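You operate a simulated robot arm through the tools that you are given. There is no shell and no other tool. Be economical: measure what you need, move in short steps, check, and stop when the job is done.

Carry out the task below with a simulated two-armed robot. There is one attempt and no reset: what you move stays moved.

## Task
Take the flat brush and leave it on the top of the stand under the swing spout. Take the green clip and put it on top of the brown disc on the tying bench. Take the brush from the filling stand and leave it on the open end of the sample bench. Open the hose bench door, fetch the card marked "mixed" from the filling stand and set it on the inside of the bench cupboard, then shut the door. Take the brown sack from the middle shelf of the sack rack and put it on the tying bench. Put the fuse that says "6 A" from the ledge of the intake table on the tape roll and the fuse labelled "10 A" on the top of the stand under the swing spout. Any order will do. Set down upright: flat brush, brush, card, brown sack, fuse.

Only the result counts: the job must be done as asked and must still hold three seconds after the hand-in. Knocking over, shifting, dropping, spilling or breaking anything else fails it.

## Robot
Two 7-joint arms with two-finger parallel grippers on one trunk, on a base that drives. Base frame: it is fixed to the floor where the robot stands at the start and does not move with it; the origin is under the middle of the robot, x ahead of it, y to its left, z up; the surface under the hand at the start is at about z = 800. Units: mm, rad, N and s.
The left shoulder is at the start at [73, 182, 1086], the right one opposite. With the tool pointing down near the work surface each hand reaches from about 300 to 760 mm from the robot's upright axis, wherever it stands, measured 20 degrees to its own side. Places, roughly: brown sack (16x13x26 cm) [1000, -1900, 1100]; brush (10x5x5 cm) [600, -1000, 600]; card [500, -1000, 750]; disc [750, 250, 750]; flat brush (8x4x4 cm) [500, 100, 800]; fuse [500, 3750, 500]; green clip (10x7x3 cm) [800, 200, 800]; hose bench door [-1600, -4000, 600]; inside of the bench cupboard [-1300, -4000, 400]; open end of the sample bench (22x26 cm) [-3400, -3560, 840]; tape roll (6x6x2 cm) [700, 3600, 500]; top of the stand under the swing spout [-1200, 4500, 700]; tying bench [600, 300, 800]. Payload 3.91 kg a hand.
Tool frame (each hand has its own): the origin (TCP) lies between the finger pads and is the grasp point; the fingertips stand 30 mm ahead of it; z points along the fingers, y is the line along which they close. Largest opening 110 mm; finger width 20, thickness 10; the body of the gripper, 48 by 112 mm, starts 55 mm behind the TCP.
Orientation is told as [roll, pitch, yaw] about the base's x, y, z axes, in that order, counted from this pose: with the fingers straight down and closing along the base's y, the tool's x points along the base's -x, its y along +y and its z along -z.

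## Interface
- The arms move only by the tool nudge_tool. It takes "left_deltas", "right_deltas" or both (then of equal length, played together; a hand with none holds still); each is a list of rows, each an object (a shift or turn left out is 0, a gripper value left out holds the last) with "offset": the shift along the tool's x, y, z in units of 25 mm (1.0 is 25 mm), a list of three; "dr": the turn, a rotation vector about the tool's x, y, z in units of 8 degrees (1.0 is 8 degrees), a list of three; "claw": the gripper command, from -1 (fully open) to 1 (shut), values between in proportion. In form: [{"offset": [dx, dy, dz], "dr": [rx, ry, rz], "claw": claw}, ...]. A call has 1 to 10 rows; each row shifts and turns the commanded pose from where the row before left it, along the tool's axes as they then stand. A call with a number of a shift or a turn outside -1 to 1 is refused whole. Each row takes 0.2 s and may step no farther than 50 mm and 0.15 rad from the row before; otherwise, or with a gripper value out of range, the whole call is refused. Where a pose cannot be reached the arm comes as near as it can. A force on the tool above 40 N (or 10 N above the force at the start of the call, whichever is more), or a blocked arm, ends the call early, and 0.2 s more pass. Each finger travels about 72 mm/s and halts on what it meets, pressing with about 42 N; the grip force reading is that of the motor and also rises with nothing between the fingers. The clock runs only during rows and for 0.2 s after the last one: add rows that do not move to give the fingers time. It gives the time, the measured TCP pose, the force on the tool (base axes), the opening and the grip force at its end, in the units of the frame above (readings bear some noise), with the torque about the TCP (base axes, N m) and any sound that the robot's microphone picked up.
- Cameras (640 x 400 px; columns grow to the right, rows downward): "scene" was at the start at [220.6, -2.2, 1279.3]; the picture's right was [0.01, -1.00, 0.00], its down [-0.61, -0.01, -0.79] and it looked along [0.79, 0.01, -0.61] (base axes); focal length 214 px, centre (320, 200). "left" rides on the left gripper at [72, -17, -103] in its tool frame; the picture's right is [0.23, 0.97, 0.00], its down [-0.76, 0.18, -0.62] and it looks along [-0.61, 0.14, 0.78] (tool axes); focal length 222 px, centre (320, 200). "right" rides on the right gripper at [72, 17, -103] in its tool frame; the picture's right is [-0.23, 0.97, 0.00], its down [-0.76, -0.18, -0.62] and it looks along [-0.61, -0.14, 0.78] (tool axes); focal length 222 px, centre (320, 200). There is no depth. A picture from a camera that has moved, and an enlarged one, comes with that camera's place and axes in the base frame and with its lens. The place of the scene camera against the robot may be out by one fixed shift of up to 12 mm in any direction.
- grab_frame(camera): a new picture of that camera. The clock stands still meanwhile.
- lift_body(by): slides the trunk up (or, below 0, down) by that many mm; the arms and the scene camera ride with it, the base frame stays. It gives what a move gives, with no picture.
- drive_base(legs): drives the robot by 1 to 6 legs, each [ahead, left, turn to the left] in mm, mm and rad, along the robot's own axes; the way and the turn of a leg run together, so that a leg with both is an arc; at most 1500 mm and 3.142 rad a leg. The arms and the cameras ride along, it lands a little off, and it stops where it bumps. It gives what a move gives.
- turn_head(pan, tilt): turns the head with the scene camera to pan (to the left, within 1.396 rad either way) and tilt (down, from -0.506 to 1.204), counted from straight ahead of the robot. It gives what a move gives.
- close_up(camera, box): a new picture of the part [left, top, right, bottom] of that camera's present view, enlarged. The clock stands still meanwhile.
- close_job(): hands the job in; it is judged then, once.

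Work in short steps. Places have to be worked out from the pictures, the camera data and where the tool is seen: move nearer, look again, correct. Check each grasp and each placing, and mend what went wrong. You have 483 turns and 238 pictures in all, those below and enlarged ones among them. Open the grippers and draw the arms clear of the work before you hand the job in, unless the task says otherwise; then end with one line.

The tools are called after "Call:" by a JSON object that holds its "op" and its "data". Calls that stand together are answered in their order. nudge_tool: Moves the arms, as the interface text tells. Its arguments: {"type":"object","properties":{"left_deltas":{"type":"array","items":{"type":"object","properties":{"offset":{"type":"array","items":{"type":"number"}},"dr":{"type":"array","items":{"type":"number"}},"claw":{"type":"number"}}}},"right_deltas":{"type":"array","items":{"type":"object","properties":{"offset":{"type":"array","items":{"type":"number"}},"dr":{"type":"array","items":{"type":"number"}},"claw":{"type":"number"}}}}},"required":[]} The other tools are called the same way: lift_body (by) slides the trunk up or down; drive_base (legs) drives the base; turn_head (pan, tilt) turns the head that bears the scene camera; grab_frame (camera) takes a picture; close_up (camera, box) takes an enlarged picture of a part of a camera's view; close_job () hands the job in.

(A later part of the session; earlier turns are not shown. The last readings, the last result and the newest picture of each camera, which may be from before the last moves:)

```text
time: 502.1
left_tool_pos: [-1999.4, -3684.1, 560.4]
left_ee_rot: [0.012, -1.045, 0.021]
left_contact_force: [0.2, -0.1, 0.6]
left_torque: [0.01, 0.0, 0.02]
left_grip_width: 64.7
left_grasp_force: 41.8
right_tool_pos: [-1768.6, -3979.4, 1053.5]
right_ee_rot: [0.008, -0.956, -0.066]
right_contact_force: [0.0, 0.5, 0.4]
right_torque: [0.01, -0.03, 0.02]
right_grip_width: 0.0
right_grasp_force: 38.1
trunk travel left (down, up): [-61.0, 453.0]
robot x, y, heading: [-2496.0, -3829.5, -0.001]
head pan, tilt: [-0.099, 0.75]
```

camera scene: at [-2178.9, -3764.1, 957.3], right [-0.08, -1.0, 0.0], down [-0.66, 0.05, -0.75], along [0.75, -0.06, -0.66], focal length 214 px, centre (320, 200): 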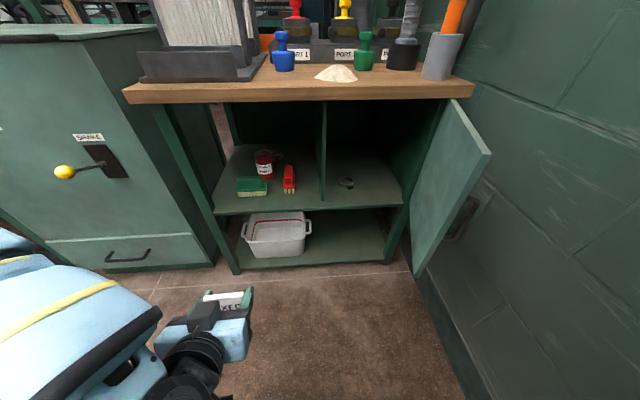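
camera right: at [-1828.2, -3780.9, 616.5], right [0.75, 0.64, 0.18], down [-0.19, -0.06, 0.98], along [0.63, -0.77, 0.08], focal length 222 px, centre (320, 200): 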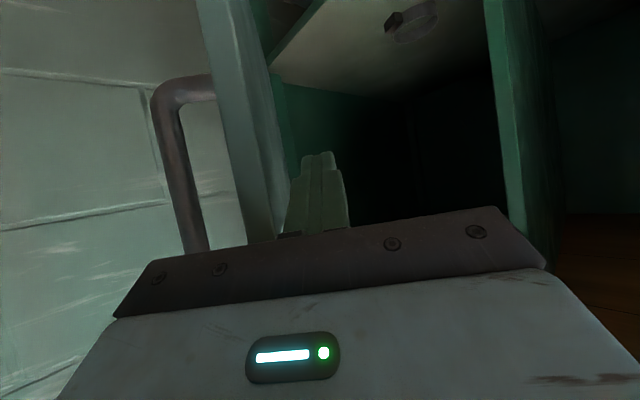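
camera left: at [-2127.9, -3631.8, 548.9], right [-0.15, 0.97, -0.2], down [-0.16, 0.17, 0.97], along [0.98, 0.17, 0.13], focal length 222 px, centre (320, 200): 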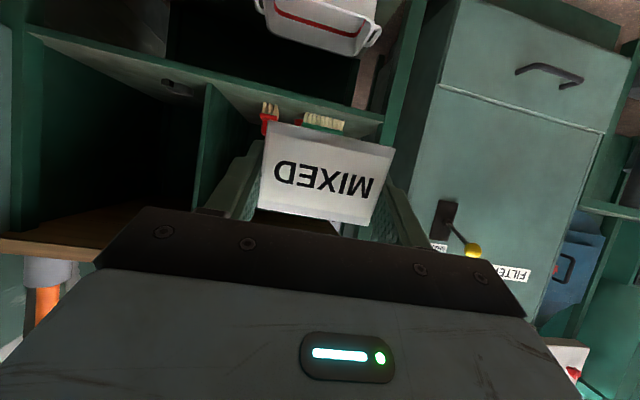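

Call:
{"op": "drive_base", "data": {"legs": [[180, 0, 0]]}}

Call:
{"op": "nudge_tool", "data": {"left_deltas": [{"offset": [0.4, -1, 0.25]}, {"offset": [0.4, -1, 0.25]}, {"offset": [0.4, -1, 0.25]}, {"offset": [0.4, -1, 0.25]}, {"offset": [0.2, -1, 0.1]}, {"offset": [0, -1, 0]}, {"offset": [0, -1, 0]}, {"offset": [0, -1, 0]}, {"offset": [0, -1, 0]}, {"offset": [0, -1, 0]}]}}

Call:
{"op": "grab_frame", "data": {"camera": "scene"}}

Call:
{"op": "grab_frame", "data": {"camera": "left"}}

```text
time: 503.6
left_tool_pos: [-1819.6, -3683.3, 560.9]
left_ee_rot: [0.01, -1.043, 0.02]
left_contact_force: [0.0, -1.0, 0.2]
left_torque: [0.0, -0.02, -0.01]
left_grip_width: 64.6
left_grasp_force: 41.8
right_tool_pos: [-1588.6, -3981.9, 1053.4]
right_ee_rot: [0.006, -0.956, -0.066]
right_contact_force: [0.0, 0.5, -0.6]
right_torque: [-0.02, 0.0, 0.0]
right_grip_width: 0.0
right_grasp_force: 38.1
trunk travel left (down, up): [-61.0, 453.0]
robot x, y, heading: [-2315.5, -3833.9, 0.001]
head pan, tilt: [-0.099, 0.75]
```

```text
time: 506.1
left_tool_pos: [-1794.8, -3909.6, 502.4]
left_ee_rot: [0.02, -1.037, 0.069]
left_contact_force: [-0.3, 0.2, -0.2]
left_torque: [-0.02, 0.03, 0.02]
left_grip_width: 64.7
left_grasp_force: 42.3
right_tool_pos: [-1590.9, -3980.2, 1052.6]
right_ee_rot: [0.009, -0.957, -0.066]
right_contact_force: [0.3, 0.6, 0.4]
right_torque: [-0.01, 0.04, 0.01]
right_grip_width: 0.0
right_grasp_force: 37.8
trunk travel left (down, up): [-61.0, 453.0]
robot x, y, heading: [-2317.1, -3831.5, 0.003]
head pan, tilt: [-0.099, 0.75]
stopped in row 10 (left hand): the arm was blocked; the commanded pose is now the measured one
```

```text
54 pictures are left
camera scene: at [-1998.3, -3839.9, 954.1], right [-0.1, -1.0, 0.0], down [-0.68, 0.07, -0.73], along [0.73, -0.07, -0.68], focal length 214 px, centre (320, 200)
```

scene: 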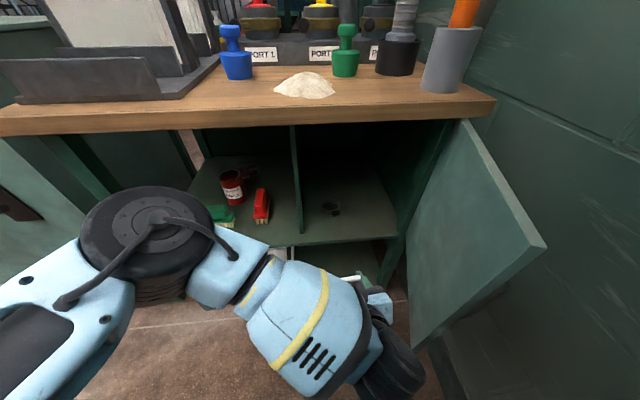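

```text
53 pictures are left
camera left: at [-1920.8, -3938.7, 492.3], right [-0.2, 0.96, -0.19], down [-0.16, 0.15, 0.97], along [0.97, 0.22, 0.13], focal length 222 px, centre (320, 200)
```

left: 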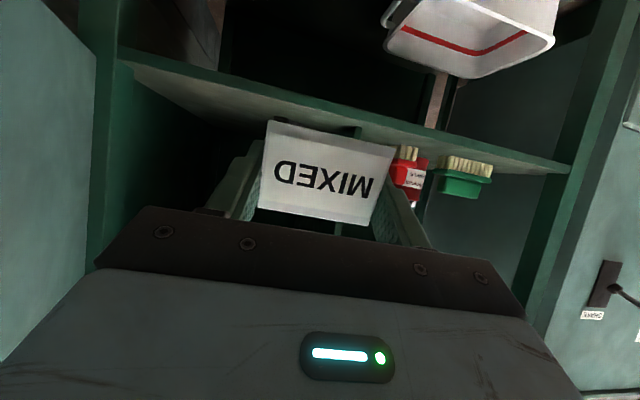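

The sideways motion got blocked close to the body. I'll move diagonally forward instead, toward the opening.

Call:
{"op": "nudge_tool", "data": {"left_deltas": [{"offset": [-0.51, 0, 0.86], "dr": [0.37, 0, 0.22]}, {"offset": [-0.51, -0.4, 0.86]}, {"offset": [-0.51, -0.5, 0.86]}, {"offset": [-0.51, -0.6, 0.86]}, {"offset": [-0.51, -0.6, 0.86]}, {"offset": [-0.3, -0.6, 0.6]}]}}

Call:
{"op": "grab_frame", "data": {"camera": "left"}}

Call:
{"op": "grab_frame", "data": {"camera": "scene"}}

```text
time: 507.6
left_tool_pos: [-1610.7, -3916.0, 502.6]
left_ee_rot: [0.029, -1.038, 0.102]
left_contact_force: [0.4, 0.5, -0.8]
left_torque: [-0.02, -0.02, 0.01]
left_grip_width: 64.6
left_grasp_force: 42.2
right_tool_pos: [-1590.0, -3980.5, 1053.8]
right_ee_rot: [0.009, -0.957, -0.066]
right_contact_force: [-1.2, 0.6, 0.1]
right_torque: [0.01, -0.02, -0.01]
right_grip_width: 0.0
right_grasp_force: 37.4
trunk travel left (down, up): [-61.0, 453.0]
robot x, y, heading: [-2317.7, -3831.8, 0.001]
head pan, tilt: [-0.099, 0.75]
stopped in row 6 (left hand): the arm was blocked; the commanded pose is now the measured one
```

```text
52 pictures are left
camera left: at [-1735.3, -3948.3, 491.4], right [-0.24, 0.95, -0.18], down [-0.17, 0.14, 0.97], along [0.96, 0.26, 0.13], focal length 222 px, centre (320, 200)
```

left: 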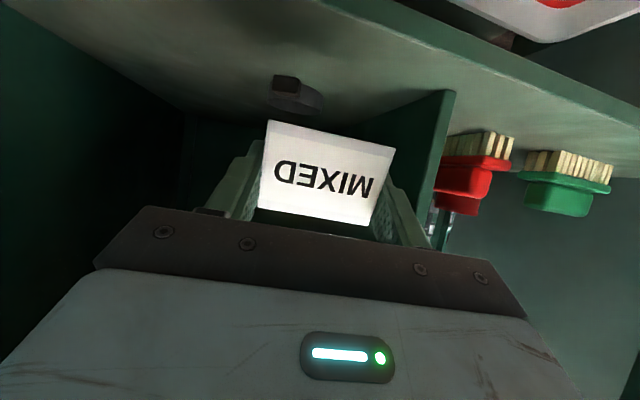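

```text
51 pictures are left
camera scene: at [-1998.2, -3839.8, 954.1], right [-0.1, -1.0, 0.0], down [-0.68, 0.07, -0.73], along [0.73, -0.07, -0.68], focal length 214 px, centre (320, 200)
```

scene: 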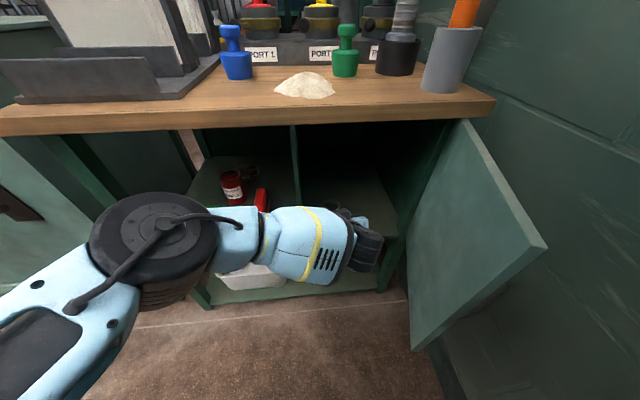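

The card is at the opening, at y of about -3916, between the divider and the ring. I'll go 60 mm in, then lower.

Call:
{"op": "nudge_tool", "data": {"left_deltas": [{"offset": [-0.41, -0.05, 0.69]}, {"offset": [-0.41, -0.05, 0.69]}, {"offset": [-0.41, -0.05, 0.69]}, {"offset": [0.517, 0, 0.305]}, {"offset": [0.517, 0, 0.305]}, {"offset": [0.345, 0, 0.203]}]}}

Call:
{"op": "grab_frame", "data": {"camera": "left"}}

```text
time: 509.2
left_tool_pos: [-1530.4, -3875.7, 464.3]
left_ee_rot: [0.046, -1.045, 0.138]
left_contact_force: [-4.0, -16.5, 5.7]
left_torque: [1.11, 0.07, 0.96]
left_grip_width: 64.5
left_grasp_force: 42.3
right_tool_pos: [-1592.0, -3984.4, 1054.0]
right_ee_rot: [0.011, -0.957, -0.071]
right_contact_force: [-0.5, -0.2, 0.7]
right_torque: [-0.03, 0.0, 0.03]
right_grip_width: 0.1
right_grasp_force: 37.7
trunk travel left (down, up): [-61.0, 453.0]
robot x, y, heading: [-2313.7, -3831.1, -0.001]
head pan, tilt: [-0.099, 0.75]
stopped in row 6 (left hand): the arm was blocked; the commanded pose is now the measured one
```

```text
50 pictures are left
camera left: at [-1652.5, -3914.0, 452.2], right [-0.28, 0.94, -0.17], down [-0.18, 0.13, 0.98], along [0.94, 0.31, 0.14], focal length 222 px, centre (320, 200)
```

left: 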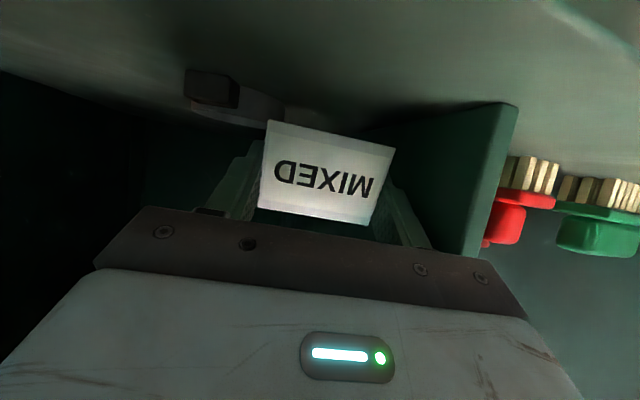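

The hand drifted left and touches the divider. I'll shift 10 mm right and lower the rest.

Call:
{"op": "nudge_tool", "data": {"left_deltas": [{"offset": [0, -0.4, 0]}, {"offset": [0.2, -0.1, 0.12]}, {"offset": [0.2, 0, 0.12]}, {"offset": [0.2, 0, 0.12]}]}}

Call:
{"op": "close_up", "data": {"camera": "scene", "box": [200, 120, 440, 300]}}

```text
time: 509.6
left_tool_pos: [-1525.7, -3877.4, 464.2]
left_ee_rot: [0.019, -1.033, 0.164]
left_contact_force: [-1.4, -19.7, 8.2]
left_torque: [1.37, 0.22, 0.96]
left_grip_width: 64.8
left_grasp_force: 42.4
right_tool_pos: [-1592.0, -3988.0, 1053.5]
right_ee_rot: [0.009, -0.958, -0.075]
right_contact_force: [-0.1, 1.3, 0.5]
right_torque: [0.02, 0.02, -0.03]
right_grip_width: 0.2
right_grasp_force: 37.6
trunk travel left (down, up): [-61.0, 453.0]
robot x, y, heading: [-2318.4, -3827.1, -0.008]
head pan, tilt: [-0.099, 0.75]
stopped in row 1 (left hand): the force on the tool passed its limit at 78 N (the readings are from after the stop); the commanded pose is now the measured one
```

```text
2.22 times, centred on (320, 210) of scene
camera zoom: at [-1999.7, -3844.1, 954.4], right [-0.1, -0.99, 0.0], down [-0.68, 0.07, -0.73], along [0.73, -0.08, -0.68], focal length 477 px, centre (320, 178)
```

zoom: 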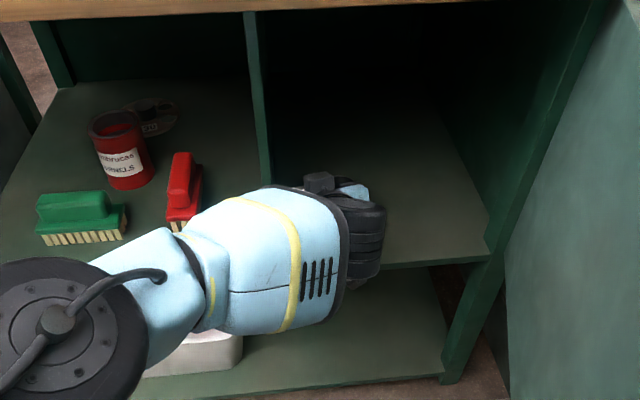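

The forearm is bearing on the divider's front edge. I'll back out 45 mm, shift right and set the card down nearer the front.

Call:
{"op": "nudge_tool", "data": {"left_deltas": [{"offset": [0.3, 0, -0.5]}, {"offset": [0.41, 0, -0.69]}, {"offset": [0.2, -0.2, -0.35]}, {"offset": [0, -0.6, 0]}, {"offset": [0, -0.6, 0]}, {"offset": [0, -0.6, 0]}]}}

Call:
{"op": "grab_frame", "data": {"camera": "left"}}

```text
time: 510.9
left_tool_pos: [-1540.2, -3875.4, 462.5]
left_ee_rot: [0.016, -1.034, 0.228]
left_contact_force: [-6.2, -12.4, 11.1]
left_torque: [0.44, -0.15, 0.04]
left_grip_width: 64.8
left_grasp_force: 42.2
right_tool_pos: [-1593.5, -3988.7, 1053.4]
right_ee_rot: [0.01, -0.955, -0.073]
right_contact_force: [-0.1, 0.5, -0.1]
right_torque: [-0.02, 0.01, -0.02]
right_grip_width: 0.0
right_grasp_force: 37.5
trunk travel left (down, up): [-61.0, 453.0]
robot x, y, heading: [-2312.4, -3834.4, -0.012]
head pan, tilt: [-0.099, 0.75]
stopped in row 6 (left hand): the force on the tool passed its limit at 60 N (the readings are from after the stop); the commanded pose is now the measured one
```

```text
48 pictures are left
camera left: at [-1659.4, -3922.8, 453.5], right [-0.35, 0.92, -0.19], down [-0.18, 0.13, 0.97], along [0.92, 0.37, 0.12], focal length 222 px, centre (320, 200)
```

left: 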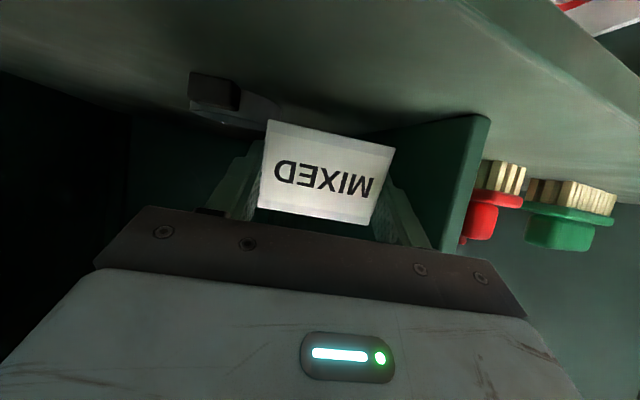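

The left finger is against the divider and the arm can't move further right by itself. I'll turn the base slightly right to bring the hand to the middle.

Call:
{"op": "drive_base", "data": {"legs": [[-15, 0, -0.055]]}}

Call:
{"op": "grab_frame", "data": {"camera": "left"}}

```text
time: 511.7
left_tool_pos: [-1558.6, -3914.6, 463.8]
left_ee_rot: [0.013, -1.032, 0.181]
left_contact_force: [0.8, 1.2, -0.2]
left_torque: [-0.03, -0.02, -0.02]
left_grip_width: 64.4
left_grasp_force: 42.3
right_tool_pos: [-1616.6, -4024.1, 1053.6]
right_ee_rot: [0.006, -0.958, -0.124]
right_contact_force: [0.0, -0.1, -0.6]
right_torque: [0.02, 0.0, -0.01]
right_grip_width: 0.0
right_grasp_force: 38.1
trunk travel left (down, up): [-61.0, 453.0]
robot x, y, heading: [-2327.1, -3833.2, -0.063]
head pan, tilt: [-0.099, 0.75]
```

```text
47 pictures are left
camera left: at [-1678.8, -3955.9, 453.5], right [-0.3, 0.93, -0.19], down [-0.17, 0.14, 0.97], along [0.94, 0.33, 0.12], focal length 222 px, centre (320, 200)
```

left: 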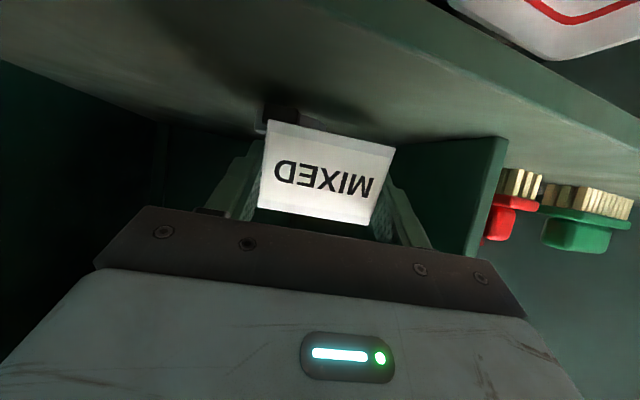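

Free of contact at (-1559,-3915). I'll lower in small steps.

Call:
{"op": "nudge_tool", "data": {"left_deltas": [{"offset": [0.172, 0, 0.102]}, {"offset": [0.172, 0, 0.102]}, {"offset": [0.172, 0, 0.102]}, {}]}}

```text
time: 512.7
left_tool_pos: [-1552.6, -3906.0, 448.6]
left_ee_rot: [0.021, -1.033, 0.189]
left_contact_force: [0.2, 0.5, -0.5]
left_torque: [-0.02, -0.01, 0.02]
left_grip_width: 64.9
left_grasp_force: 41.8
right_tool_pos: [-1614.8, -4025.4, 1053.9]
right_ee_rot: [0.007, -0.955, -0.126]
right_contact_force: [-0.1, -0.1, -0.4]
right_torque: [0.02, 0.0, 0.0]
right_grip_width: 0.0
right_grasp_force: 37.8
trunk travel left (down, up): [-61.0, 453.0]
robot x, y, heading: [-2331.0, -3831.4, -0.055]
head pan, tilt: [-0.099, 0.75]
```

Call:
{"op": "nudge_tool", "data": {"left_deltas": [{"offset": [0.12, 0, 0.07]}, {"offset": [0.12, 0, 0.07]}, {"offset": [0.1, 0, 0.06]}, {}]}}

Call:
{"op": "grab_frame", "data": {"camera": "left"}}

```text
time: 513.7
left_tool_pos: [-1543.0, -3889.6, 444.3]
left_ee_rot: [0.025, -1.048, 0.208]
left_contact_force: [2.3, -5.9, 22.7]
left_torque: [-0.68, -0.21, -0.01]
left_grip_width: 64.7
left_grasp_force: 41.9
right_tool_pos: [-1618.8, -4025.0, 1056.3]
right_ee_rot: [0.007, -0.958, -0.127]
right_contact_force: [1.1, 1.1, -0.8]
right_torque: [-0.01, -0.01, 0.03]
right_grip_width: 0.2
right_grasp_force: 37.5
trunk travel left (down, up): [-61.0, 453.0]
robot x, y, heading: [-2331.1, -3827.6, -0.061]
head pan, tilt: [-0.099, 0.75]
```

```text
46 pictures are left
camera left: at [-1662.9, -3936.3, 432.1], right [-0.33, 0.93, -0.18], down [-0.19, 0.13, 0.97], along [0.92, 0.36, 0.14], focal length 222 px, centre (320, 200)
```

left: 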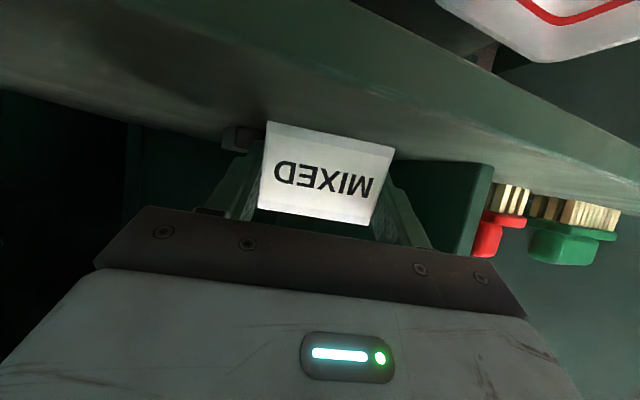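

The card rests on the cupboard floor. I'll ease up 1 mm, open slightly, and retreat straight back.

Call:
{"op": "nudge_tool", "data": {"left_deltas": [{"offset": [-0.1, 0, -0.06]}, {"claw": -0.36}, {}, {"offset": [0.25, -0.02, -0.43]}, {"offset": [0.5, -0.04, -0.86]}, {"offset": [0.5, -0.04, -0.86]}, {"offset": [0.5, -0.04, -0.86]}, {"offset": [0.5, -0.04, -0.86]}]}}

Call:
{"op": "grab_frame", "data": {"camera": "left"}}

```text
time: 514.7
left_tool_pos: [-1559.6, -3902.4, 440.2]
left_ee_rot: [0.032, -1.038, 0.185]
left_contact_force: [-4.0, -0.2, 6.6]
left_torque: [-0.22, -0.07, -0.16]
left_grip_width: 74.7
left_grasp_force: 0.3
right_tool_pos: [-1616.2, -4025.3, 1053.2]
right_ee_rot: [0.007, -0.956, -0.127]
right_contact_force: [0.4, -0.3, 0.1]
right_torque: [-0.01, -0.01, 0.01]
right_grip_width: 0.0
right_grasp_force: 37.5
trunk travel left (down, up): [-61.0, 453.0]
robot x, y, heading: [-2331.6, -3829.7, -0.061]
head pan, tilt: [-0.099, 0.75]
stopped in row 4 (left hand): the force on the tool passed its limit at 44 N (the readings are from after the stop); the commanded pose is now the measured one
```

```text
45 pictures are left
camera left: at [-1680.7, -3946.1, 428.7], right [-0.32, 0.93, -0.18], down [-0.18, 0.13, 0.98], along [0.93, 0.34, 0.13], focal length 222 px, centre (320, 200)
```

left: 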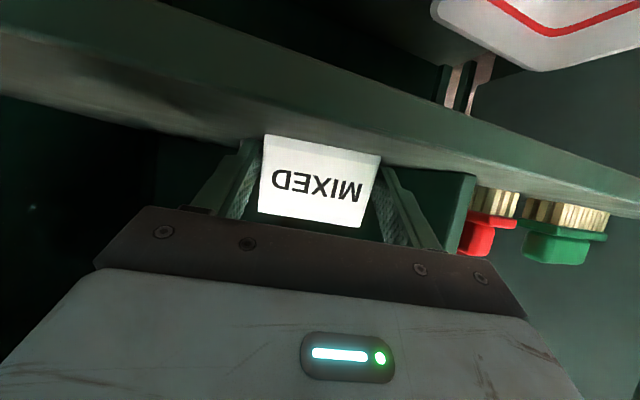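

The card stands. The hand sagged onto the shelf edge, so I'll raise 12 mm and then retreat.

Call:
{"op": "nudge_tool", "data": {"left_deltas": [{"offset": [-0.41, 0, -0.24]}, {"offset": [0.3, -0.02, -0.55]}, {"offset": [0.5, -0.04, -0.86]}, {"offset": [0.5, -0.04, -0.86]}, {"offset": [0.5, -0.04, -0.86]}, {"offset": [0.5, 0, -0.86]}]}}

Call:
{"op": "grab_frame", "data": {"camera": "left"}}

```text
time: 516.1
left_tool_pos: [-1670.8, -3930.1, 453.5]
left_ee_rot: [0.033, -1.037, 0.185]
left_contact_force: [1.2, 0.1, -0.2]
left_torque: [-0.01, 0.0, -0.01]
left_grip_width: 75.0
left_grasp_force: 0.1
right_tool_pos: [-1615.4, -4024.3, 1053.4]
right_ee_rot: [0.005, -0.956, -0.125]
right_contact_force: [-0.1, 1.3, 0.3]
right_torque: [-0.01, 0.0, -0.02]
right_grip_width: 0.0
right_grasp_force: 37.7
trunk travel left (down, up): [-61.0, 453.0]
robot x, y, heading: [-2330.5, -3832.0, -0.06]
head pan, tilt: [-0.099, 0.75]
```

```text
44 pictures are left
camera left: at [-1791.4, -3974.0, 441.9], right [-0.32, 0.93, -0.18], down [-0.18, 0.13, 0.98], along [0.93, 0.34, 0.13], focal length 222 px, centre (320, 200)
```

left: 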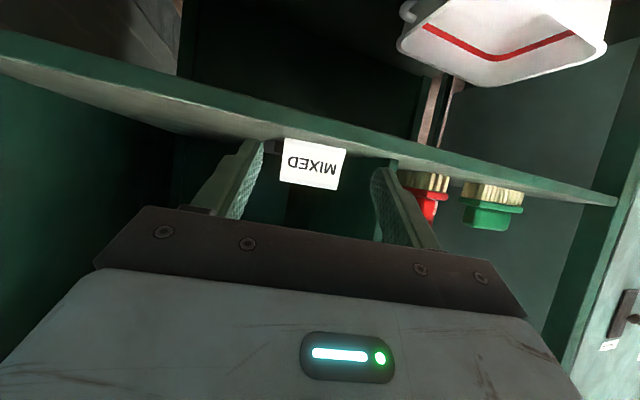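

The card stands inside the cupboard. I'll back the robot out, retract the right hand, and turn toward the open door to close it.

Call:
{"op": "drive_base", "data": {"legs": [[-150, 0, 0], [0, 180, 0]]}}

Call:
{"op": "nudge_tool", "data": {"right_deltas": [{"offset": [0.575, 0.1, -0.818]}, {"offset": [0.575, 0.1, -0.818]}, {"offset": [0.575, 0.1, -0.818]}, {"offset": [0.575, 0.1, -0.818]}, {"offset": [0.575, 0.1, -0.818]}, {"offset": [0.575, 0.1, -0.818]}, {"offset": [0.575, 0.1, -0.818]}], "left_deltas": [{"offset": [-0.8, 1, -0.5]}, {"offset": [-0.8, 1, -0.5]}, {"offset": [-0.8, 1, -0.5]}, {"offset": [-0.8, 1, -0.5]}, {"offset": [-0.8, 1, -0.5]}, {"offset": [0, 1, 0]}, {}]}}

Call:
{"op": "drive_base", "data": {"legs": [[0, 0, -0.55]]}}

Call:
{"op": "turn_head", "data": {"pan": 0.1, "tilt": 0.7}}

Call:
{"op": "grab_frame", "data": {"camera": "scene"}}

```text
time: 519.3
left_tool_pos: [-1806.5, -3743.9, 452.5]
left_ee_rot: [0.033, -1.038, 0.175]
left_contact_force: [-0.3, 0.4, 0.3]
left_torque: [0.01, 0.02, 0.02]
left_grip_width: 74.8
left_grasp_force: 0.0
right_tool_pos: [-1753.2, -3838.1, 1053.7]
right_ee_rot: [0.009, -0.957, -0.132]
right_contact_force: [-0.2, -0.5, 0.4]
right_torque: [0.01, -0.02, 0.01]
right_grip_width: 0.1
right_grasp_force: 37.6
trunk travel left (down, up): [-61.0, 453.0]
robot x, y, heading: [-2466.9, -3637.9, -0.068]
head pan, tilt: [-0.099, 0.75]
```

```text
time: 521.1
left_tool_pos: [-1841.9, -3599.4, 573.4]
left_ee_rot: [0.035, -1.036, 0.174]
left_contact_force: [0.3, -0.9, 0.7]
left_torque: [-0.01, 0.02, 0.01]
left_grip_width: 74.7
left_grasp_force: 0.0
right_tool_pos: [-1898.4, -3835.0, 1056.1]
right_ee_rot: [0.14, -0.878, -0.334]
right_contact_force: [-0.9, -0.5, -0.6]
right_torque: [0.0, 0.01, 0.02]
right_grip_width: 0.0
right_grasp_force: 37.9
trunk travel left (down, up): [-61.0, 453.0]
robot x, y, heading: [-2467.3, -3638.4, -0.068]
head pan, tilt: [-0.099, 0.75]
stopped in row 7 (right hand): the arm was blocked; the commanded pose is now the measured one
```

```text
time: 523.0
left_tool_pos: [-1915.0, -3933.8, 573.2]
left_ee_rot: [0.032, -1.037, -0.376]
left_contact_force: [0.2, 0.7, 0.3]
left_torque: [0.01, 0.0, -0.02]
left_grip_width: 74.7
left_grasp_force: 0.1
right_tool_pos: [-2087.9, -4103.2, 1057.3]
right_ee_rot: [0.142, -0.883, -0.885]
right_contact_force: [-0.4, 0.9, 0.8]
right_torque: [-0.02, -0.01, 0.0]
right_grip_width: 0.0
right_grasp_force: 37.5
trunk travel left (down, up): [-61.0, 453.0]
robot x, y, heading: [-2466.6, -3637.7, -0.62]
head pan, tilt: [-0.099, 0.75]
```

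```text
time: 523.8
left_tool_pos: [-1914.1, -3934.5, 574.0]
left_ee_rot: [0.033, -1.038, -0.375]
left_contact_force: [-0.1, -0.3, -0.4]
left_torque: [0.03, -0.02, 0.0]
left_grip_width: 74.8
left_grasp_force: 0.0
right_tool_pos: [-2088.0, -4103.1, 1057.2]
right_ee_rot: [0.143, -0.88, -0.887]
right_contact_force: [3.4, -0.2, -1.2]
right_torque: [-0.08, 0.02, -0.38]
right_grip_width: 0.3
right_grasp_force: 37.3
trunk travel left (down, up): [-61.0, 453.0]
robot x, y, heading: [-2466.0, -3636.9, -0.62]
head pan, tilt: [0.099, 0.7]
```

```text
43 pictures are left
camera scene: at [-2202.5, -3819.3, 959.1], right [-0.51, -0.86, 0.0], down [-0.55, 0.32, -0.77], along [0.66, -0.39, -0.64], focal length 214 px, centre (320, 200)
```

scene: 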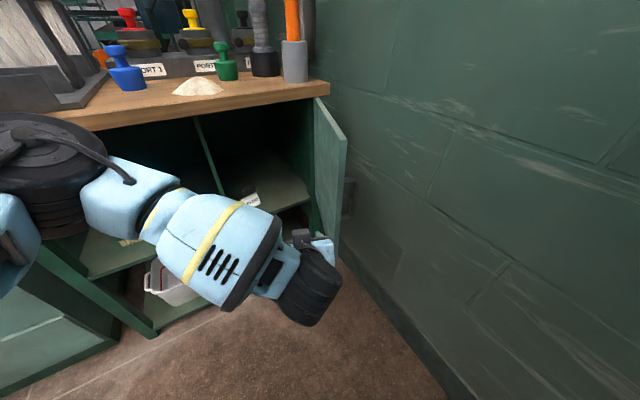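

The door stands at about 90°. I'll square the right hand beside the wall, lower it to door height, and move the left hand out of the way.

Call:
{"op": "nudge_tool", "data": {"right_deltas": [{"dr": [-0.77, 0, -0.637]}, {"dr": [-0.77, 0, -0.637]}, {"dr": [-0.77, 0, -0.637]}, {"dr": [-0.77, 0, -0.637]}, {"dr": [-0.77, 0, -0.637]}, {"offset": [0.77, 0, 0.637]}, {"offset": [0.77, 0, 0.637]}, {"offset": [0.77, 0, 0.637]}, {"offset": [0.77, 0, 0.637]}, {"offset": [0.77, 0, 0.637]}], "left_deltas": [{"offset": [-0.3, 0.5, -0.9], "claw": 0.5}, {"offset": [-0.3, 0.5, -0.9]}, {"offset": [-0.3, 0.5, -0.9]}, {"offset": [-0.3, 0.5, -0.9]}, {"offset": [-0.8, 0.5, -0.5]}, {"offset": [-0.8, 0.5, -0.5]}, {"offset": [-0.8, 0.5, -0.5]}, {"offset": [-0.8, 0.5, -0.5]}, {"offset": [-0.8, 0.5, -0.5]}, {}]}}

Call:
{"op": "nudge_tool", "data": {"right_deltas": [{"offset": [0.77, 0, 0.637]}, {"offset": [0.77, 0, 0.637]}, {"offset": [0.77, 0, 0.637]}, {"offset": [0.77, 0, 0.637]}, {"offset": [0.77, 0, 0.637]}, {"offset": [0.77, 0, 0.637]}, {"offset": [0.77, 0, 0.637]}, {"offset": [0.77, 0, 0.637]}, {"offset": [0.77, 0, 0.637]}, {"offset": [0.77, 0, 0.637]}]}}

Call:
{"op": "grab_frame", "data": {"camera": "scene"}}

```text
time: 526.2
left_tool_pos: [-1943.2, -3774.4, 771.4]
left_ee_rot: [-0.021, -1.049, -0.326]
left_contact_force: [0.0, 0.1, 0.0]
left_torque: [0.02, 0.0, 0.0]
left_grip_width: 27.4
left_grasp_force: 0.1
right_tool_pos: [-2082.7, -4037.6, 967.0]
right_ee_rot: [0.006, -0.983, -0.054]
right_contact_force: [1.1, 0.4, -0.1]
right_torque: [0.01, -0.02, 0.03]
right_grip_width: 0.0
right_grasp_force: 37.9
trunk travel left (down, up): [-61.0, 453.0]
robot x, y, heading: [-2468.8, -3627.0, -0.614]
head pan, tilt: [0.099, 0.7]
stopped in row 10 (left hand): the arm was blocked; the commanded pose is now the measured one
```

```text
time: 528.6
left_tool_pos: [-1940.2, -3761.4, 772.0]
left_ee_rot: [-0.02, -1.046, -0.329]
left_contact_force: [0.6, 0.4, 0.7]
left_torque: [-0.03, 0.01, -0.01]
left_grip_width: 27.6
left_grasp_force: 0.0
right_tool_pos: [-2054.0, -4027.3, 723.1]
right_ee_rot: [0.004, -0.994, -0.061]
right_contact_force: [0.9, -0.2, 0.0]
right_torque: [0.01, 0.0, 0.04]
right_grip_width: 0.1
right_grasp_force: 37.8
trunk travel left (down, up): [-61.0, 453.0]
robot x, y, heading: [-2473.7, -3608.7, -0.609]
head pan, tilt: [0.099, 0.7]
stopped in row 10 (right hand): the arm was blocked; the commanded pose is now the measured one
```

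```text
42 pictures are left
camera scene: at [-2201.8, -3764.9, 963.2], right [-0.49, -0.87, 0.03], down [-0.56, 0.29, -0.77], along [0.67, -0.4, -0.63], focal length 214 px, centre (320, 200)
```

scene: 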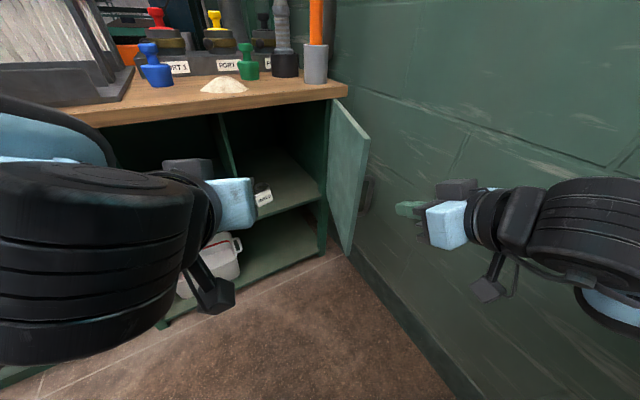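

The right elbow is pressing on the wall. I'll step the robot to its left, away from the wall.

Call:
{"op": "drive_base", "data": {"legs": [[-40, 110, 0]]}}

Call:
{"op": "nudge_tool", "data": {"right_deltas": [{"offset": [0.83, 0, 0.55]}, {"offset": [0.83, 0, 0.55]}, {"offset": [0.83, 0, 0.55]}, {"offset": [0.83, 0, 0.55]}]}}

Call:
{"op": "grab_frame", "data": {"camera": "scene"}}

```text
time: 530.2
left_tool_pos: [-1909.2, -3675.0, 766.1]
left_ee_rot: [0.034, -1.037, -0.375]
left_contact_force: [-0.4, 0.4, -0.7]
left_torque: [0.03, 0.0, -0.01]
left_grip_width: 27.5
left_grasp_force: 0.1
right_tool_pos: [-2026.3, -3939.6, 704.9]
right_ee_rot: [0.069, -0.979, -0.12]
right_contact_force: [0.7, 0.9, 1.0]
right_torque: [-0.02, 0.02, -0.04]
right_grip_width: 0.0
right_grasp_force: 37.8
trunk travel left (down, up): [-61.0, 453.0]
robot x, y, heading: [-2436.3, -3502.2, -0.617]
head pan, tilt: [0.099, 0.7]
```

```text
time: 531.2
left_tool_pos: [-1910.2, -3675.2, 765.3]
left_ee_rot: [0.036, -1.036, -0.378]
left_contact_force: [0.5, 0.3, 0.1]
left_torque: [0.0, -0.01, -0.01]
left_grip_width: 27.4
left_grasp_force: 0.2
right_tool_pos: [-2026.9, -3935.8, 605.9]
right_ee_rot: [0.069, -0.983, -0.119]
right_contact_force: [0.0, -0.3, -0.2]
right_torque: [0.01, 0.01, -0.01]
right_grip_width: 0.0
right_grasp_force: 37.6
trunk travel left (down, up): [-61.0, 453.0]
robot x, y, heading: [-2436.5, -3502.4, -0.621]
head pan, tilt: [0.099, 0.7]
```

```text
41 pictures are left
camera scene: at [-2171.7, -3684.1, 958.3], right [-0.5, -0.87, 0.0], down [-0.56, 0.32, -0.76], along [0.66, -0.38, -0.64], focal length 214 px, centre (320, 200)
```

scene: 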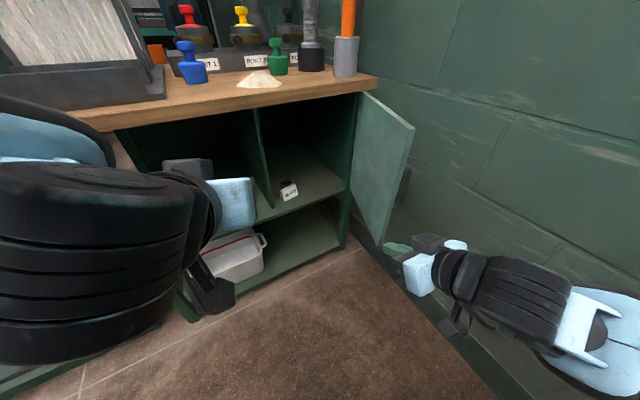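

The card is visible standing inside. I'll drive 140 mm closer along the heading and then bring the right fist behind the door's free end.

Call:
{"op": "drive_base", "data": {"legs": [[140, 0, 0]]}}

Call:
{"op": "nudge_tool", "data": {"right_deltas": [{"offset": [0.2, -1, -0.3]}, {"offset": [0.2, -1, -0.3]}, {"offset": [0.1, -1, -0.2]}, {"offset": [0, -1, 0]}, {"offset": [0, -1, 0]}, {"offset": [0, -0.8, 0]}]}}

Call:
{"op": "grab_frame", "data": {"camera": "scene"}}

Call:
{"op": "grab_frame", "data": {"camera": "right"}}

```text
time: 532.5
left_tool_pos: [-1798.6, -3758.3, 765.8]
left_ee_rot: [0.036, -1.037, -0.381]
left_contact_force: [-0.5, 0.1, -0.8]
left_torque: [-0.01, 0.0, 0.0]
left_grip_width: 27.8
left_grasp_force: 0.0
right_tool_pos: [-1916.0, -4017.1, 606.1]
right_ee_rot: [0.07, -0.978, -0.124]
right_contact_force: [1.1, 0.5, -0.3]
right_torque: [-0.01, 0.02, -0.01]
right_grip_width: 0.0
right_grasp_force: 37.1
trunk travel left (down, up): [-61.0, 453.0]
robot x, y, heading: [-2323.7, -3586.6, -0.622]
head pan, tilt: [0.099, 0.7]
```

```text
time: 533.9
left_tool_pos: [-1797.8, -3756.9, 766.3]
left_ee_rot: [0.036, -1.038, -0.382]
left_contact_force: [0.4, -0.6, 0.1]
left_torque: [-0.01, 0.04, 0.02]
left_grip_width: 27.5
left_grasp_force: 0.0
right_tool_pos: [-1948.3, -4160.8, 600.7]
right_ee_rot: [0.071, -0.98, -0.123]
right_contact_force: [-0.1, -0.4, 0.6]
right_torque: [0.01, -0.02, 0.01]
right_grip_width: 0.1
right_grasp_force: 38.0
trunk travel left (down, up): [-61.0, 453.0]
robot x, y, heading: [-2327.4, -3583.6, -0.625]
head pan, tilt: [0.099, 0.7]
```

```text
40 pictures are left
camera scene: at [-2060.3, -3764.8, 958.3], right [-0.5, -0.87, 0.0], down [-0.56, 0.32, -0.76], along [0.66, -0.38, -0.64], focal length 214 px, centre (320, 200)
```

scene: 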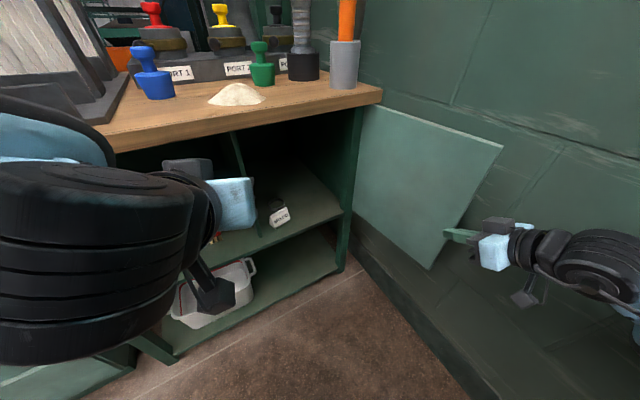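

```text
39 pictures are left
camera right: at [-2074.3, -4135.2, 598.0], right [0.19, 0.96, 0.23], down [-0.11, -0.21, 0.97], along [0.98, -0.21, 0.06], focal length 222 px, centre (320, 200)
```

right: 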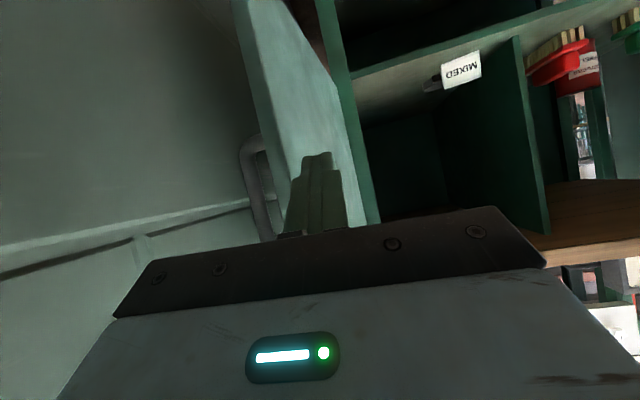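

The door has been pushed past 90° with my fingers on its inner side. I'll withdraw the right hand, raise the trunk, and point the hand straight down with a -90° yaw, so closed fingers can go behind the door from above.

Call:
{"op": "nudge_tool", "data": {"right_deltas": [{"offset": [0.5, 0.6, -0.8]}, {"offset": [0.5, 0.6, -0.8]}, {"offset": [0.5, 0.6, -0.8]}, {"offset": [0.5, 0.6, -0.8]}]}}

Call:
{"op": "lift_body", "data": {"by": 230}}

Call:
{"op": "nudge_tool", "data": {"right_deltas": [{"dr": [0, 1, 0], "offset": [-0.5, 0, -0.5]}, {"dr": [0, 1, 0], "offset": [-0.5, 0, -0.5]}, {"dr": [0, 1, 0], "offset": [-0.3, 0, -0.7]}, {"dr": [0, 1, 0], "offset": [0, 0, -0.7]}, {"dr": [0, 1, 0], "offset": [0, 0, -0.7]}, {"dr": [0, 1, 0]}, {"dr": [0, 1, 0]}]}}

Call:
{"op": "nudge_tool", "data": {"right_deltas": [{"dr": [0, 0, 1]}, {"dr": [0, 0, 1]}, {"dr": [0, 0, 1]}, {"dr": [0, 0, 1]}, {"dr": [0, 0, 1]}, {"dr": [0, 0, 1]}, {"dr": [0, 0, 1]}, {"dr": [0, 0, 1]}, {"dr": [0, 0, 1]}, {"dr": [0, 0, 1]}]}}

```text
time: 534.9
left_tool_pos: [-1799.1, -3756.8, 766.4]
left_ee_rot: [0.035, -1.035, -0.381]
left_contact_force: [0.0, 0.1, 0.3]
left_torque: [-0.01, 0.0, -0.01]
left_grip_width: 27.7
left_grasp_force: 0.2
right_tool_pos: [-2039.7, -4094.6, 605.5]
right_ee_rot: [0.072, -0.979, -0.122]
right_contact_force: [0.2, 0.3, 0.8]
right_torque: [0.0, 0.01, 0.0]
right_grip_width: 0.0
right_grasp_force: 38.0
trunk travel left (down, up): [-61.0, 453.0]
robot x, y, heading: [-2326.6, -3583.2, -0.62]
head pan, tilt: [0.099, 0.7]
```

```text
time: 537.3
left_tool_pos: [-1798.7, -3757.3, 995.8]
left_ee_rot: [0.037, -1.037, -0.382]
left_contact_force: [-0.9, 1.0, -0.3]
left_torque: [0.0, 0.0, -0.02]
left_grip_width: 27.6
left_grasp_force: 0.0
right_tool_pos: [-2040.2, -4095.3, 835.4]
right_ee_rot: [0.069, -0.979, -0.124]
right_contact_force: [0.5, 0.7, 0.7]
right_torque: [-0.03, 0.02, -0.02]
right_grip_width: 0.2
right_grasp_force: 37.3
trunk travel left (down, up): [-291.0, 223.0]
robot x, y, heading: [-2324.2, -3582.0, -0.623]
head pan, tilt: [0.099, 0.7]
```

```text
time: 538.9
left_tool_pos: [-1799.1, -3756.5, 995.0]
left_ee_rot: [0.035, -1.037, -0.381]
left_contact_force: [-0.1, -0.6, -0.6]
left_torque: [0.01, 0.0, -0.02]
left_grip_width: 27.3
left_grasp_force: 0.1
right_tool_pos: [-2064.9, -4095.9, 919.1]
right_ee_rot: [0.038, 0.001, -0.066]
right_contact_force: [0.1, 0.3, 0.1]
right_torque: [0.0, 0.02, 0.0]
right_grip_width: 0.0
right_grasp_force: 37.5
trunk travel left (down, up): [-291.0, 223.0]
robot x, y, heading: [-2324.9, -3583.8, -0.619]
head pan, tilt: [0.099, 0.7]
```

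```text
time: 541.1
left_tool_pos: [-1797.8, -3756.6, 996.0]
left_ee_rot: [0.034, -1.038, -0.382]
left_contact_force: [0.1, -0.3, 0.5]
left_torque: [-0.01, -0.02, -0.01]
left_grip_width: 27.6
left_grasp_force: 0.2
right_tool_pos: [-2066.9, -4095.7, 919.5]
right_ee_rot: [0.01, 0.037, -1.464]
right_contact_force: [-0.6, -0.5, -0.5]
right_torque: [0.01, 0.03, 0.02]
right_grip_width: 0.0
right_grasp_force: 38.2
trunk travel left (down, up): [-291.0, 223.0]
robot x, y, heading: [-2327.3, -3586.4, -0.617]
head pan, tilt: [0.099, 0.7]
```

The hand points down at -84° yaw. I'll drive 150 mm closer and move it over the top of the door to the wall side, near the hinge.

Call:
{"op": "drive_base", "data": {"legs": [[150, 0, 0]]}}

Call:
{"op": "grab_frame", "data": {"camera": "scene"}}

```text
time: 542.2
left_tool_pos: [-1732.5, -3799.7, 997.3]
left_ee_rot: [0.023, -1.041, -0.379]
left_contact_force: [0.2, 0.4, 0.4]
left_torque: [0.0, 0.02, 0.02]
left_grip_width: 27.7
left_grasp_force: 0.0
right_tool_pos: [-2006.6, -4139.0, 921.9]
right_ee_rot: [0.002, 0.034, -1.479]
right_contact_force: [-0.4, -0.7, -0.4]
right_torque: [0.01, 0.01, 0.01]
right_grip_width: 0.0
right_grasp_force: 38.4
trunk travel left (down, up): [-291.0, 223.0]
robot x, y, heading: [-2259.4, -3629.5, -0.629]
head pan, tilt: [0.099, 0.7]
stopped in leg 1: the robot was blocked; the commanded pose is now the measured one
```

```text
38 pictures are left
camera scene: at [-2064.8, -3753.2, 1217.9], right [-0.5, -0.86, 0.01], down [-0.56, 0.32, -0.77], along [0.66, -0.39, -0.64], focal length 214 px, centre (320, 200)
```

scene: 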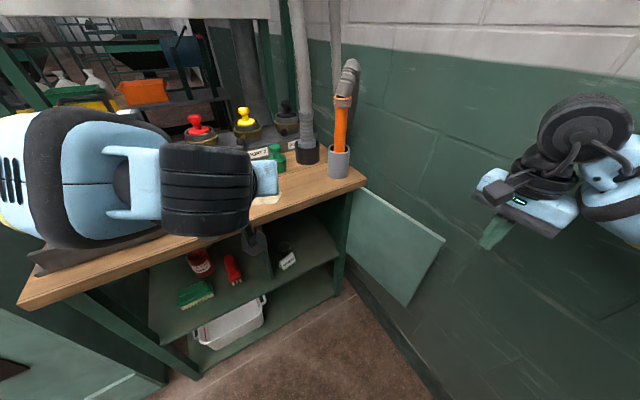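

Blocked, possibly by the left forearm near the filter box. I'll back off slightly and lift the left arm up and back first.

Call:
{"op": "drive_base", "data": {"legs": [[-25, 0, 0]]}}

Call:
{"op": "nudge_tool", "data": {"left_deltas": [{"offset": [-0.86, 0, -0.5]}, {"offset": [-0.86, 0, -0.5]}, {"offset": [-0.86, 0, -0.5]}, {"offset": [-0.86, 0, -0.5]}, {"offset": [0.5, 0, -0.86]}, {"offset": [0.5, 0, -0.86]}, {"offset": [0.5, 0, -0.86]}]}}

Call:
{"op": "turn_head", "data": {"pan": 0.5, "tilt": 0.7}}

Call:
{"op": "grab_frame", "data": {"camera": "scene"}}

```text
time: 543.0
left_tool_pos: [-1753.1, -3792.5, 995.5]
left_ee_rot: [0.037, -1.038, -0.389]
left_contact_force: [-0.1, 0.2, 0.4]
left_torque: [0.0, 0.01, -0.01]
left_grip_width: 27.5
left_grasp_force: 0.0
right_tool_pos: [-2024.6, -4132.6, 915.4]
right_ee_rot: [0.003, 0.04, -1.475]
right_contact_force: [-0.2, -0.4, 0.3]
right_torque: [0.0, 0.0, 0.01]
right_grip_width: 0.0
right_grasp_force: 37.8
trunk travel left (down, up): [-291.0, 223.0]
robot x, y, heading: [-2278.9, -3615.6, -0.631]
head pan, tilt: [0.099, 0.7]
```

```text
time: 544.6
left_tool_pos: [-1824.0, -3768.2, 1096.8]
left_ee_rot: [0.036, -1.037, -0.387]
left_contact_force: [0.3, -0.3, 1.1]
left_torque: [-0.03, -0.03, -0.01]
left_grip_width: 27.7
left_grasp_force: 0.2
right_tool_pos: [-2024.5, -4131.4, 916.0]
right_ee_rot: [0.001, 0.042, -1.478]
right_contact_force: [-0.1, 0.3, -0.2]
right_torque: [0.02, 0.0, -0.01]
right_grip_width: 0.0
right_grasp_force: 37.7
trunk travel left (down, up): [-291.0, 223.0]
robot x, y, heading: [-2277.8, -3614.2, -0.621]
head pan, tilt: [0.099, 0.7]
```

```text
time: 545.5
left_tool_pos: [-1822.7, -3767.9, 1096.4]
left_ee_rot: [0.035, -1.035, -0.389]
left_contact_force: [1.0, 0.7, -0.4]
left_torque: [0.0, 0.03, 0.0]
left_grip_width: 27.5
left_grasp_force: 0.1
right_tool_pos: [-2024.0, -4132.8, 915.7]
right_ee_rot: [0.002, 0.042, -1.475]
right_contact_force: [-0.2, -0.7, -0.5]
right_torque: [0.01, 0.01, 0.01]
right_grip_width: 0.1
right_grasp_force: 37.9
trunk travel left (down, up): [-291.0, 223.0]
robot x, y, heading: [-2282.3, -3618.5, -0.631]
head pan, tilt: [0.499, 0.7]
```

```text
37 pictures are left
camera scene: at [-2072.9, -3716.6, 1216.7], right [-0.13, -0.99, 0.0], down [-0.64, 0.08, -0.76], along [0.76, -0.1, -0.64], focal length 214 px, centre (320, 200)
```

scene: 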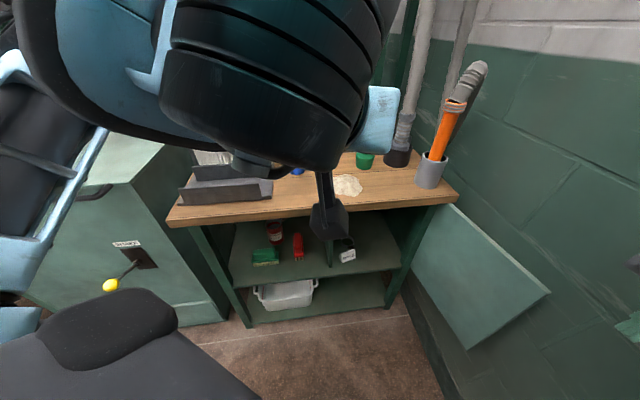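

The filter box hasn't moved. I'll extend the right hand forward first, which straightens the arm off the wall, and then drive closer.

Call:
{"op": "nudge_tool", "data": {"right_deltas": [{"offset": [-0.2, 0.97, 0]}, {"offset": [-0.2, 0.97, 0]}, {"offset": [-0.2, 0.97, 0]}, {"offset": [-0.2, 0.97, 0]}, {"offset": [-0.3, 0.97, 0]}, {"offset": [-0.3, 0.97, 0]}, {"offset": [-0.3, 0.97, 0]}]}}

Call:
{"op": "drive_base", "data": {"legs": [[90, 0, 0]]}}

```text
time: 547.1
left_tool_pos: [-1820.9, -3767.5, 1097.6]
left_ee_rot: [0.035, -1.038, -0.388]
left_contact_force: [0.0, -0.1, 0.3]
left_torque: [-0.02, 0.01, 0.01]
left_grip_width: 27.6
left_grasp_force: 0.1
right_tool_pos: [-1850.3, -4157.2, 914.3]
right_ee_rot: [0.002, 0.043, -1.476]
right_contact_force: [-0.8, 0.0, -0.4]
right_torque: [0.05, 0.01, 0.01]
right_grip_width: 0.1
right_grasp_force: 37.6
trunk travel left (down, up): [-291.0, 223.0]
robot x, y, heading: [-2276.7, -3617.4, -0.629]
head pan, tilt: [0.499, 0.7]
```

```text
time: 548.3
left_tool_pos: [-1754.3, -3815.6, 1097.0]
left_ee_rot: [0.031, -1.037, -0.386]
left_contact_force: [0.0, -0.5, -0.4]
left_torque: [0.01, -0.01, -0.02]
left_grip_width: 27.6
left_grasp_force: 0.1
right_tool_pos: [-1778.7, -4194.0, 912.9]
right_ee_rot: [-0.001, 0.039, -1.448]
right_contact_force: [-0.1, 0.3, 0.9]
right_torque: [-0.01, -0.01, -0.01]
right_grip_width: 0.0
right_grasp_force: 38.1
trunk travel left (down, up): [-291.0, 223.0]
robot x, y, heading: [-2209.8, -3667.9, -0.62]
head pan, tilt: [0.499, 0.7]
stopped in leg 1: the robot was blocked; the commanded pose is now the measured one
```

Call:
{"op": "grab_frame", "data": {"camera": "right"}}

```text
36 pictures are left
camera right: at [-1770.6, -4124.2, 1018.8], right [0.99, -0.11, -0.01], down [-0.08, -0.8, 0.59], along [-0.07, -0.59, -0.8], focal length 222 px, centre (320, 200)
```

right: 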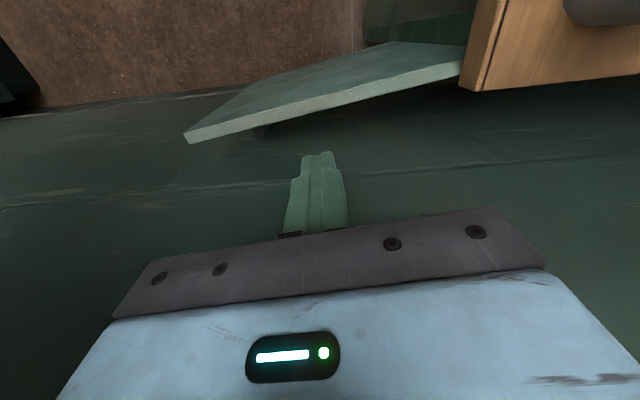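

From above I see the door at about 97°, its outer face near y=-4199 here. I'll shift 25 mm toward the wall and descend behind the door.

Call:
{"op": "nudge_tool", "data": {"right_deltas": [{"offset": [-1, 0, 0]}, {"offset": [-0.1, 0, 0.9]}, {"offset": [0, 0, 0.95]}, {"offset": [0, 0, 0.95]}, {"offset": [0, 0, 0.95]}, {"offset": [0, 0, 0.95]}, {"offset": [0, 0, 0.95]}, {"offset": [0, 0, 0.95]}, {"offset": [0, 0, 0.95]}]}}

Call:
{"op": "grab_frame", "data": {"camera": "right"}}

```text
time: 550.3
left_tool_pos: [-1757.5, -3805.4, 1100.0]
left_ee_rot: [0.018, -1.044, -0.374]
left_contact_force: [0.8, 0.1, 0.5]
left_torque: [0.0, 0.01, -0.01]
left_grip_width: 27.5
left_grasp_force: 0.1
right_tool_pos: [-1773.0, -4201.5, 731.1]
right_ee_rot: [0.007, 0.032, -1.435]
right_contact_force: [-4.4, -0.3, 24.4]
right_torque: [0.34, 1.13, 0.06]
right_grip_width: 0.0
right_grasp_force: 37.4
trunk travel left (down, up): [-291.0, 223.0]
robot x, y, heading: [-2210.1, -3663.1, -0.626]
head pan, tilt: [0.499, 0.7]
```

```text
35 pictures are left
camera right: at [-1767.0, -4132.4, 835.7], right [1.0, -0.09, 0.0], down [-0.07, -0.8, 0.6], along [-0.06, -0.59, -0.8], focal length 222 px, centre (320, 200)
```

right: 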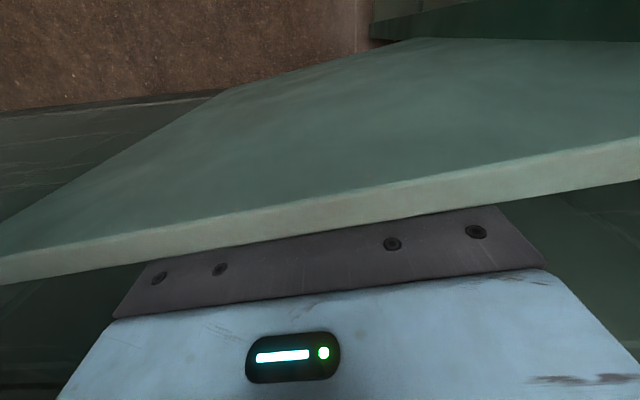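

The fingers are behind the door. I'll lift a few millimetres off its top edge and sweep it toward closed.

Call:
{"op": "nudge_tool", "data": {"right_deltas": [{"offset": [0, 0, -0.7]}, {"offset": [0.5, 0.03, 0]}, {"offset": [0.5, 0.03, 0]}, {"offset": [0.5, 0.03, 0]}, {"offset": [0.5, 0.03, 0]}, {"offset": [0.534, 0.2, 0]}, {"offset": [0.534, 0.2, 0]}, {"offset": [0.534, 0.2, 0]}, {"offset": [0.534, 0.2, 0]}]}}

Call:
{"op": "grab_frame", "data": {"camera": "right"}}

```text
time: 552.3
left_tool_pos: [-1754.2, -3816.1, 1098.0]
left_ee_rot: [0.036, -1.036, -0.388]
left_contact_force: [0.6, 0.1, -0.2]
left_torque: [-0.01, 0.02, 0.0]
left_grip_width: 27.5
left_grasp_force: 0.1
right_tool_pos: [-1767.4, -4113.0, 743.3]
right_ee_rot: [-0.001, 0.04, -1.455]
right_contact_force: [0.0, 0.3, 0.5]
right_torque: [-0.04, 0.03, 0.04]
right_grip_width: 0.0
right_grasp_force: 37.4
trunk travel left (down, up): [-291.0, 223.0]
robot x, y, heading: [-2209.9, -3666.0, -0.628]
head pan, tilt: [0.499, 0.7]
```

```text
34 pictures are left
camera right: at [-1759.3, -4042.9, 849.1], right [0.99, -0.11, -0.01], down [-0.09, -0.8, 0.59], along [-0.07, -0.59, -0.81], focal length 222 px, centre (320, 200)
```

right: 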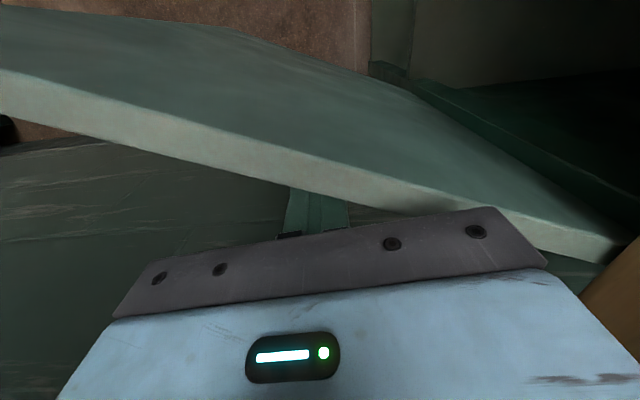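

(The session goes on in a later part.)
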